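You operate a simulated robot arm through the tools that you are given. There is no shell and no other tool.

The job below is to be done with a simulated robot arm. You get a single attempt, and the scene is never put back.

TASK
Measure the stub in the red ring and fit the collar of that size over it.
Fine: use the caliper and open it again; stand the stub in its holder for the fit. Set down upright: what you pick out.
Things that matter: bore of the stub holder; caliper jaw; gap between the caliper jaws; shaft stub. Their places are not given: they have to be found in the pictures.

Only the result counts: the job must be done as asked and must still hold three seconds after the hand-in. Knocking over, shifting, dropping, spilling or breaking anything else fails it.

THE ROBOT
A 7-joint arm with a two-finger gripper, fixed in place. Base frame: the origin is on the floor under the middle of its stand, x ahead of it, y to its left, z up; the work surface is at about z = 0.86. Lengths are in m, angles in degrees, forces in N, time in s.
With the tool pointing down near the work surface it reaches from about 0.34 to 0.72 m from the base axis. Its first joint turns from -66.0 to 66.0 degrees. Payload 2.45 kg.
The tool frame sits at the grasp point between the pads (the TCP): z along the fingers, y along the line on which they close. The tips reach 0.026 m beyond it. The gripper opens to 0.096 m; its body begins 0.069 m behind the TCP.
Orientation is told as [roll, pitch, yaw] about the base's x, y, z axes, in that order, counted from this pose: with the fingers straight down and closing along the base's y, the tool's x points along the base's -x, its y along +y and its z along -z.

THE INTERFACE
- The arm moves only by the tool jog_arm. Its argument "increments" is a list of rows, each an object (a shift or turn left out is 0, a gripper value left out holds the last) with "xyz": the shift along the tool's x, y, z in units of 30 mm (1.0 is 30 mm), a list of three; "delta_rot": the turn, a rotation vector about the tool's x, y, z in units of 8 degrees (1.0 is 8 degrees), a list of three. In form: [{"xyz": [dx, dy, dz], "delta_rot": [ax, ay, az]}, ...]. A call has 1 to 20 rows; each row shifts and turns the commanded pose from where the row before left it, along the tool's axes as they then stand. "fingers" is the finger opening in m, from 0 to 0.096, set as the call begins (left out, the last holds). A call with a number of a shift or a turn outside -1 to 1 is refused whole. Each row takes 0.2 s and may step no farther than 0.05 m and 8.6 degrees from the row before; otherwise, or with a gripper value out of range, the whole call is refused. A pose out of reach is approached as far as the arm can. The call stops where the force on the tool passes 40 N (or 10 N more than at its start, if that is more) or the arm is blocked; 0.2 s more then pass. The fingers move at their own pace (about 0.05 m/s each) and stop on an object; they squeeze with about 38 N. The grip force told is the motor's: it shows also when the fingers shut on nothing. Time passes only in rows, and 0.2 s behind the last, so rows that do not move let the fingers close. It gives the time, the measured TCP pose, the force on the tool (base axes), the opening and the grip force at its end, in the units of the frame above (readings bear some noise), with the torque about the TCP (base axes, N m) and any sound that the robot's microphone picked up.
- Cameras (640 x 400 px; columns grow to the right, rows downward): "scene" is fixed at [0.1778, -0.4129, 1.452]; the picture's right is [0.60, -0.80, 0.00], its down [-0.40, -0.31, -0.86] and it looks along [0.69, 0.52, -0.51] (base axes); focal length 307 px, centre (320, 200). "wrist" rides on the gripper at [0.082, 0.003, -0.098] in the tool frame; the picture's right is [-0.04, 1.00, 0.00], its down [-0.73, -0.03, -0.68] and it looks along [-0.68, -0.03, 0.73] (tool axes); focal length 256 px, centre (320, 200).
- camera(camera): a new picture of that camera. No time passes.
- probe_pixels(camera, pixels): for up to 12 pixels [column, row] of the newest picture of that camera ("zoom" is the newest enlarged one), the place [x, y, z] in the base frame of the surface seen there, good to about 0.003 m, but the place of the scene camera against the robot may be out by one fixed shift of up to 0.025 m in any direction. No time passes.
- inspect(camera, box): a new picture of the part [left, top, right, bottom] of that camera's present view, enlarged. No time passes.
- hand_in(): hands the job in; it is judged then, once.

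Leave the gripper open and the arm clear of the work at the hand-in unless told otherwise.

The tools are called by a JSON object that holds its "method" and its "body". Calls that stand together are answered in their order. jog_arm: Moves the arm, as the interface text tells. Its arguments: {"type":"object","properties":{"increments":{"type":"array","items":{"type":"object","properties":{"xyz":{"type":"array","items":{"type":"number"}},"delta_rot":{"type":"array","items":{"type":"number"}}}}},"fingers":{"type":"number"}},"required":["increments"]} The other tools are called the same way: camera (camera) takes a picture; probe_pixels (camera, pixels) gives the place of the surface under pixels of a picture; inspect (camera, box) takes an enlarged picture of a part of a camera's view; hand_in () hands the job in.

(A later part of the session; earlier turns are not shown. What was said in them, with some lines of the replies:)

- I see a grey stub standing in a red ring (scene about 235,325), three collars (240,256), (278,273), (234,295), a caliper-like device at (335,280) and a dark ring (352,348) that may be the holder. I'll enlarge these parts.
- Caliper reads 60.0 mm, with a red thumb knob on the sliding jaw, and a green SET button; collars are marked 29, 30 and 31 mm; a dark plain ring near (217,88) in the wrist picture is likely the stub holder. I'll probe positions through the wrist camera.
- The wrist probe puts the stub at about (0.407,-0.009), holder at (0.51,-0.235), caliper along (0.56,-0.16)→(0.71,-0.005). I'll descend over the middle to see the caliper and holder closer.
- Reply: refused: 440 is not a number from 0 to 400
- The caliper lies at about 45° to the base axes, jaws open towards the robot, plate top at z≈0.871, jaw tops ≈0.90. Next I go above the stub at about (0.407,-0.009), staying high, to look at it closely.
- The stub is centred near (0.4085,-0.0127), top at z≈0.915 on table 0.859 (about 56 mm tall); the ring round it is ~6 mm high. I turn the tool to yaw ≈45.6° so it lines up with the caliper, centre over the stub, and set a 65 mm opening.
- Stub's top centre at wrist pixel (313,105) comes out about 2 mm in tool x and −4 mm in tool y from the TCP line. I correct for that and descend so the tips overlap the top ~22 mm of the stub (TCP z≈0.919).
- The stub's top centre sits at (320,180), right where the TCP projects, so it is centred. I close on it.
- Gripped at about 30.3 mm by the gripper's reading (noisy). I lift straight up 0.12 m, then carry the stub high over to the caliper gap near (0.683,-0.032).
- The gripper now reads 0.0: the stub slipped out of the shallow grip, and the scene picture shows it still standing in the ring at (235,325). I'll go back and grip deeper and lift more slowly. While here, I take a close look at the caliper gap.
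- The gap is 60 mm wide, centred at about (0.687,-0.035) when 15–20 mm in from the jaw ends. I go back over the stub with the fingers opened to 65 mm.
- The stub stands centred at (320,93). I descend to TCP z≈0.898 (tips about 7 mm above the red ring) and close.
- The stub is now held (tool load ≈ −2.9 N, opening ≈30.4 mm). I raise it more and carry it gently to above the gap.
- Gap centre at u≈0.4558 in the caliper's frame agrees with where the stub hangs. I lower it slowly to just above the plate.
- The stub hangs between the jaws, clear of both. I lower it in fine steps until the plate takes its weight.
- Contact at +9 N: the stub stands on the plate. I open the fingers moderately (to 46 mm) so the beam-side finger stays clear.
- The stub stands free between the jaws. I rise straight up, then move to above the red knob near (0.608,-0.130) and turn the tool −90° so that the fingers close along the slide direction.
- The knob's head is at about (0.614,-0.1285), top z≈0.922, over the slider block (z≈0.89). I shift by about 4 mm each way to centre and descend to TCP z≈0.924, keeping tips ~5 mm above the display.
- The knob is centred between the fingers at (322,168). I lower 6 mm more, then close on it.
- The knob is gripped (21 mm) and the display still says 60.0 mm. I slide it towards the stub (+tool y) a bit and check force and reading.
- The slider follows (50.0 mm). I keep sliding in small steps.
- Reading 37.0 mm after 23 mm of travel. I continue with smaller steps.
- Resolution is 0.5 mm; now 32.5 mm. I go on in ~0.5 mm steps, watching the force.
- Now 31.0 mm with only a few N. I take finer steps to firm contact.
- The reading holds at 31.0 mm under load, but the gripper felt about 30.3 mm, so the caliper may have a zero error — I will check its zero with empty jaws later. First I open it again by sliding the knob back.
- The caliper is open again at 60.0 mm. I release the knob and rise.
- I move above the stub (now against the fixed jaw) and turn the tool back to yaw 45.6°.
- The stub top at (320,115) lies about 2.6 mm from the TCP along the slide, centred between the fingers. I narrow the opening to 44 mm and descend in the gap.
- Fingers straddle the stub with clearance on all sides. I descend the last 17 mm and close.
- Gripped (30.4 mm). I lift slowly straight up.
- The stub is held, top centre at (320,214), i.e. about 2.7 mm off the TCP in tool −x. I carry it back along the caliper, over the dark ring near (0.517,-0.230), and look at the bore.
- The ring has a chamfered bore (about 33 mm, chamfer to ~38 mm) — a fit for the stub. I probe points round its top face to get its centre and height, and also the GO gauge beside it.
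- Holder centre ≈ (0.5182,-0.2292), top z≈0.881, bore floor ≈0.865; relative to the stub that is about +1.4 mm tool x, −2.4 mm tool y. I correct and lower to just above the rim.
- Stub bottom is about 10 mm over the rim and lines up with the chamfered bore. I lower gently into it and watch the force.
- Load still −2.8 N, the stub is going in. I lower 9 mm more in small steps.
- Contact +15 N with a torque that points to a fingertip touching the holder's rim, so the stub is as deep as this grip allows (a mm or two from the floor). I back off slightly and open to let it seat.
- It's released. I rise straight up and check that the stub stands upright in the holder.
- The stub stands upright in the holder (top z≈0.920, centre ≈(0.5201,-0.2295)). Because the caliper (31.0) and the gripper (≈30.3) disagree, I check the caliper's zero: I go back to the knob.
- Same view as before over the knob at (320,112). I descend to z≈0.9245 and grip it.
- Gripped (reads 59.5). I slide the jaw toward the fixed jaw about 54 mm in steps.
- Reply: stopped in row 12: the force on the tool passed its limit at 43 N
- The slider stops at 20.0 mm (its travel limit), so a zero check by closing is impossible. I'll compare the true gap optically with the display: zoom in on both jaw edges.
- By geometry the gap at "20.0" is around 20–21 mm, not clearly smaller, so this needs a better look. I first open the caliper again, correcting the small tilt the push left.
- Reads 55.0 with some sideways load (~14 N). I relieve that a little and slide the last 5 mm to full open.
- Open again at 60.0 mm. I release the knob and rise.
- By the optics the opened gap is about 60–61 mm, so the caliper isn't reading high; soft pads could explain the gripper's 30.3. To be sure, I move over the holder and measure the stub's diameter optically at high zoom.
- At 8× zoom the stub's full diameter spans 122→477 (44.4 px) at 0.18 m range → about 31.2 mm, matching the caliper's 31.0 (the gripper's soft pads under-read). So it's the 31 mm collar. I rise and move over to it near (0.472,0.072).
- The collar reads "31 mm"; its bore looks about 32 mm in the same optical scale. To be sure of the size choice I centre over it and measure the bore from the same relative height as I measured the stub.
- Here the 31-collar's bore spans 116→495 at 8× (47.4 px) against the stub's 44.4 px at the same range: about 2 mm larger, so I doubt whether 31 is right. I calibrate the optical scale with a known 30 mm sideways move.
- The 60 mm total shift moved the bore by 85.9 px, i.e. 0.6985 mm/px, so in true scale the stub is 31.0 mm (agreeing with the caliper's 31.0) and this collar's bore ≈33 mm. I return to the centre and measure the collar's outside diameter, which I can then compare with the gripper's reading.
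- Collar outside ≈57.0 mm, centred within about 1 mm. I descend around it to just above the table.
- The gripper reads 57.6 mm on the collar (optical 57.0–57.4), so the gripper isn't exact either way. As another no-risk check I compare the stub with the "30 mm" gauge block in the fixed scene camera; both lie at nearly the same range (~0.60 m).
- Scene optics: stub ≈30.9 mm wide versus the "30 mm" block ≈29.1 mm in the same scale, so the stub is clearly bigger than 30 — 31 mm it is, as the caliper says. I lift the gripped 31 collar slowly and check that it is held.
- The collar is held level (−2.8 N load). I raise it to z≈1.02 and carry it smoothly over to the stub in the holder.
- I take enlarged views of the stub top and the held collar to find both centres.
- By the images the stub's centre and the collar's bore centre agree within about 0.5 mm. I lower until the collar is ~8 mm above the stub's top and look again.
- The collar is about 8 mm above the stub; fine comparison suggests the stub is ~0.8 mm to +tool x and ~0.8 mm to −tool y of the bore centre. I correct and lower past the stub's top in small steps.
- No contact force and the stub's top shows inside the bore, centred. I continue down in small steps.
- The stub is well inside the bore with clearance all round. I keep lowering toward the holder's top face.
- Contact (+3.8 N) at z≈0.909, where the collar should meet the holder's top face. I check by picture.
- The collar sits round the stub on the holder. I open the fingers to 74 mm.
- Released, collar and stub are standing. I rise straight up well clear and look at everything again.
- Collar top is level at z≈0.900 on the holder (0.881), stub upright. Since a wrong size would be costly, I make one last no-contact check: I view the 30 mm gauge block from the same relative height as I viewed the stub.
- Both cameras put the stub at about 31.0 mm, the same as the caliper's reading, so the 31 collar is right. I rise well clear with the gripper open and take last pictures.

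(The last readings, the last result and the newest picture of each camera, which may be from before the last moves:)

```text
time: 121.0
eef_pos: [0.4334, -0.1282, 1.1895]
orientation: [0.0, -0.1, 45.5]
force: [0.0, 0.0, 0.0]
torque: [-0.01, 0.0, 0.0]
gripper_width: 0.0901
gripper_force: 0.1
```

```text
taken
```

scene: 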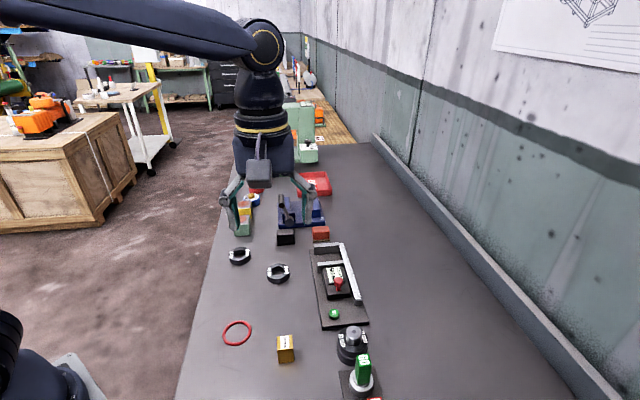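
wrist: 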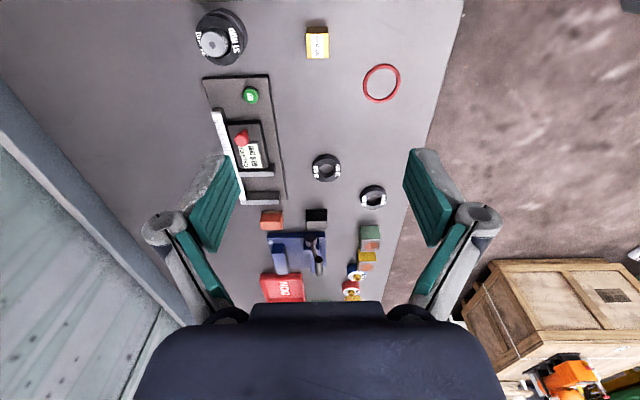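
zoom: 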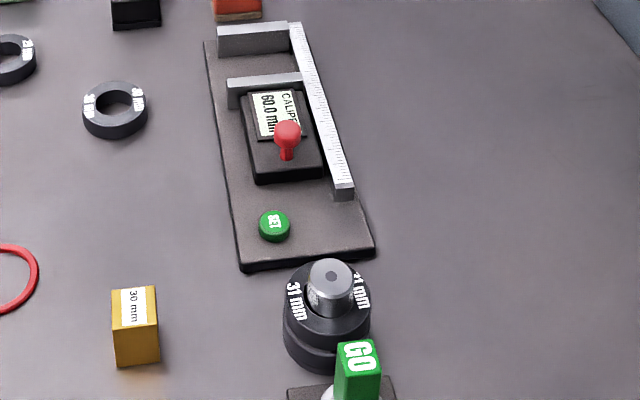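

Everything is in place and the caliper shows 60.0 mm. Before handing in I remove the last doubt on the size with a parallax measurement directly on the stub: I hover over it and take 8× views at ±60 mm sideways shifts, without touching anything.

{"method": "jog_arm", "body": {"increments": [{"xyz": [0.1025, -0.605, 0]}, {"xyz": [0.1025, -0.605, 0]}, {"xyz": [0.1025, -0.605, 0]}, {"xyz": [0.1025, -0.605, 0]}, {"xyz": [0, 0, 1]}, {"xyz": [0, 0, 1]}, {"xyz": [0, 0, 1]}, {"xyz": [0, 0, 1]}, {"xyz": [0, 0, 1]}, {"xyz": [0, 0, 1]}, {"xyz": [0, 0, 0.5]}, {"xyz": [0, 0, 0]}, {"xyz": [0, 0, 0]}], "fingers": 0.074}}

{"method": "camera", "body": {"camera": "wrist"}}

```text
time: 123.8
eef_pos: [0.4757, -0.186, 0.9955]
orientation: [0.1, 0.0, 45.5]
force: [0.7, -0.6, -0.2]
torque: [0.0, 0.0, 0.0]
gripper_width: 0.0741
gripper_force: 0.1
```

```text
taken
```

wrist: 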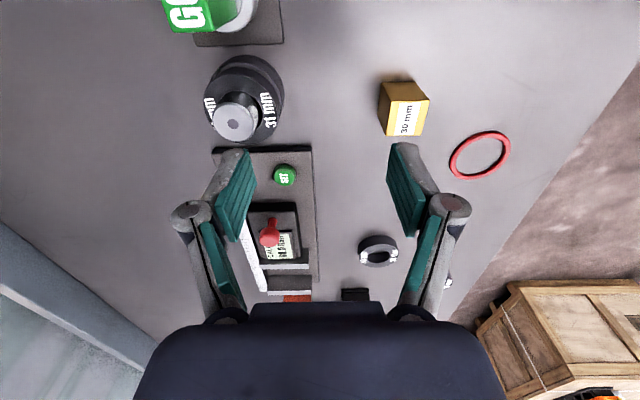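

Stub top at (235,122). I take the 8× view here, then shift −60 mm and −120 mm and repeat.

{"method": "inspect", "body": {"camera": "wrist", "box": [195, 95, 275, 145]}}

{"method": "jog_arm", "body": {"increments": [{"xyz": [0, -0.5, 0]}, {"xyz": [0, -0.5, 0]}, {"xyz": [0, -0.5, 0]}, {"xyz": [0, -0.5, 0]}, {"xyz": [0, 0, 0]}, {"xyz": [0, 0, 0]}, {"xyz": [0, 0, 0]}]}}

{"method": "inspect", "body": {"camera": "wrist", "box": [280, 95, 360, 145]}}

{"method": "jog_arm", "body": {"increments": [{"xyz": [0, -0.5, 0]}, {"xyz": [0, -0.5, 0]}, {"xyz": [0, -0.5, 0]}, {"xyz": [0, -0.5, 0]}, {"xyz": [0, 0, 0]}, {"xyz": [0, 0, 0]}, {"xyz": [0, 0, 0]}]}}

{"method": "inspect", "body": {"camera": "wrist", "box": [365, 95, 445, 145]}}

```text
8.00 times, centred on (235, 120) of wrist
```

zoom: 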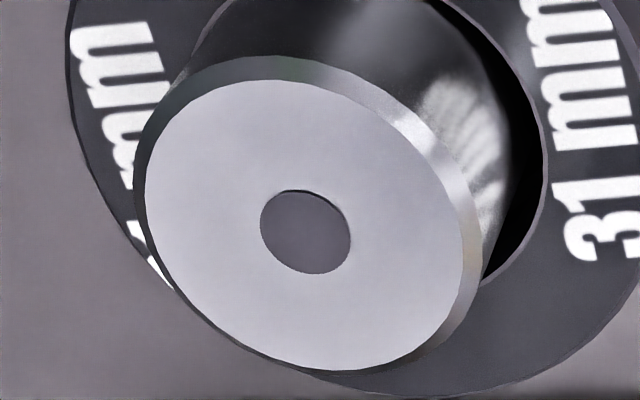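

```text
time: 125.3
eef_pos: [0.5187, -0.2269, 0.9969]
orientation: [0.1, 0.0, 45.7]
force: [-0.3, -0.5, 0.2]
torque: [-0.01, 0.02, -0.02]
gripper_width: 0.0738
gripper_force: 0.0
```

```text
8.00 times, centred on (320, 120) of wrist
```

zoom: 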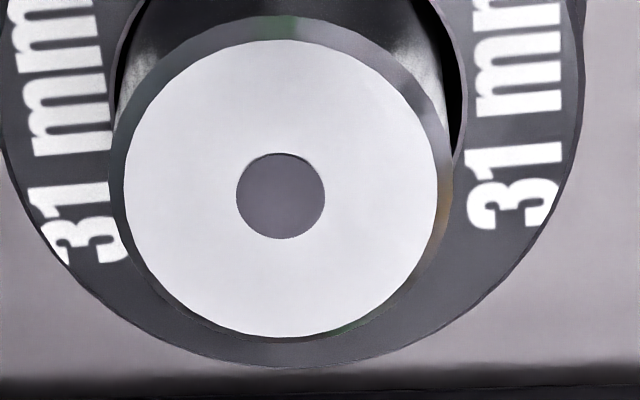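

```text
time: 127.0
eef_pos: [0.5609, -0.271, 0.9962]
orientation: [0.0, 0.1, 45.7]
force: [-1.5, -0.2, -0.8]
torque: [-0.01, 0.0, 0.0]
gripper_width: 0.0741
gripper_force: 0.0
```

```text
8.00 times, centred on (405, 120) of wrist
```

zoom: 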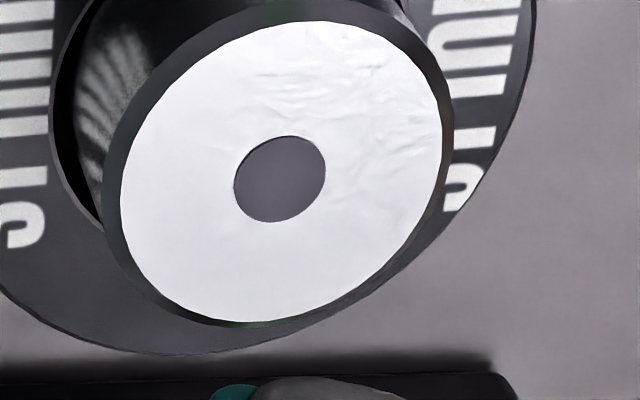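

Hole centre moved 233.3 → 315.1 → 400.0 px over 120 mm, giving 0.7196 mm/px, and the stub's rim spans about 42.8 px → 30.9–31.0 mm. So 31 mm is confirmed. I rise clear with the gripper open.

{"method": "jog_arm", "body": {"increments": [{"xyz": [0, 0, -0.6]}, {"xyz": [0, 0, -1]}, {"xyz": [0, 0, -1]}, {"xyz": [0, 0, -1]}, {"xyz": [0, 0, -1]}, {"xyz": [0, 0, -1]}, {"xyz": [0, 0, -1]}, {"xyz": [0, 0, -0.4]}, {"xyz": [0, 0, 0]}, {"xyz": [0, 0, 0]}], "fingers": 0.09}}

{"method": "camera", "body": {"camera": "scene"}}

{"method": "inspect", "body": {"camera": "scene", "box": [300, 235, 400, 400]}}

```text
time: 129.2
eef_pos: [0.5613, -0.2718, 1.2064]
orientation: [0.0, 0.0, 45.6]
force: [0.3, 0.3, 0.4]
torque: [0.03, 0.01, 0.03]
gripper_width: 0.0902
gripper_force: 0.1
```

```text
taken
```

scene: 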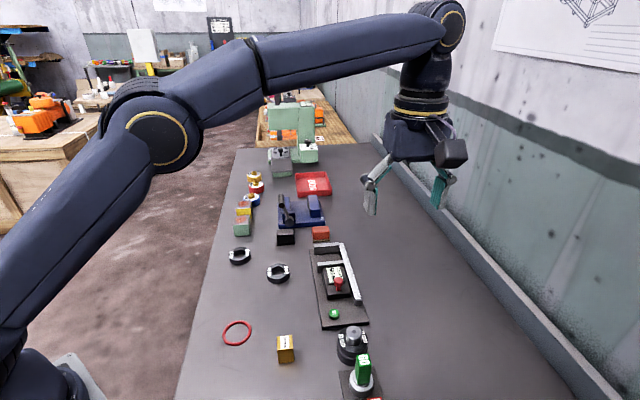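

```text
2.42 times, centred on (350, 318) of scene
```

zoom: 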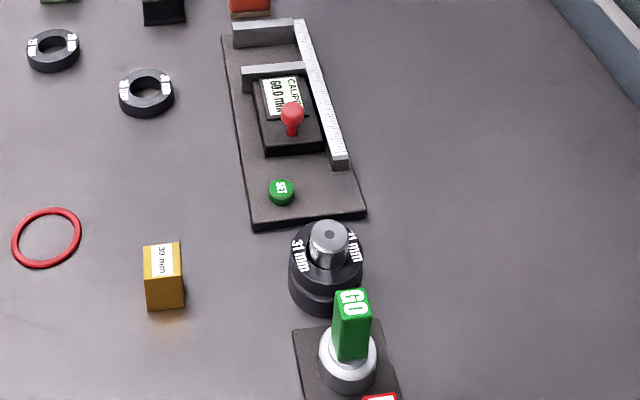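

The stub stands in its holder with the 31 mm collar seated over it. The caliper is open at 60.0 mm, the other parts are untouched, and the arm is clear with the gripper open. I hand the job in.

{"method": "hand_in", "body": {}}

```text
The job is handed in.
```

I measured the stub at 31.0 mm on the caliper, stood it upright in its holder, and seated the 31 mm collar over it. The caliper is open again at 60.0 mm, and the arm is clear with the gripper open. I don't have the judge's result, only confirmation that the job was handed in.

- **Size check:** The gripper's own reading on the stub was lower, about 30.3 mm. I could not check the caliper at zero because its slider stops at 20.0 mm. Measurements from both cameras gave about 31 mm, so I went with the 31 mm collar. The 30 mm gauge block looked about 29 mm in the same pictures, which I could not explain.
- **First pick-up:** The stub slipped from a shallow grip on the first lift, but stayed standing in the red ring. A deeper grip held.
- **Caliper push:** Finding the 20.0 mm stop loaded the caliper to about 43 N. In the final picture nothing on the bench looked shifted or knocked over.
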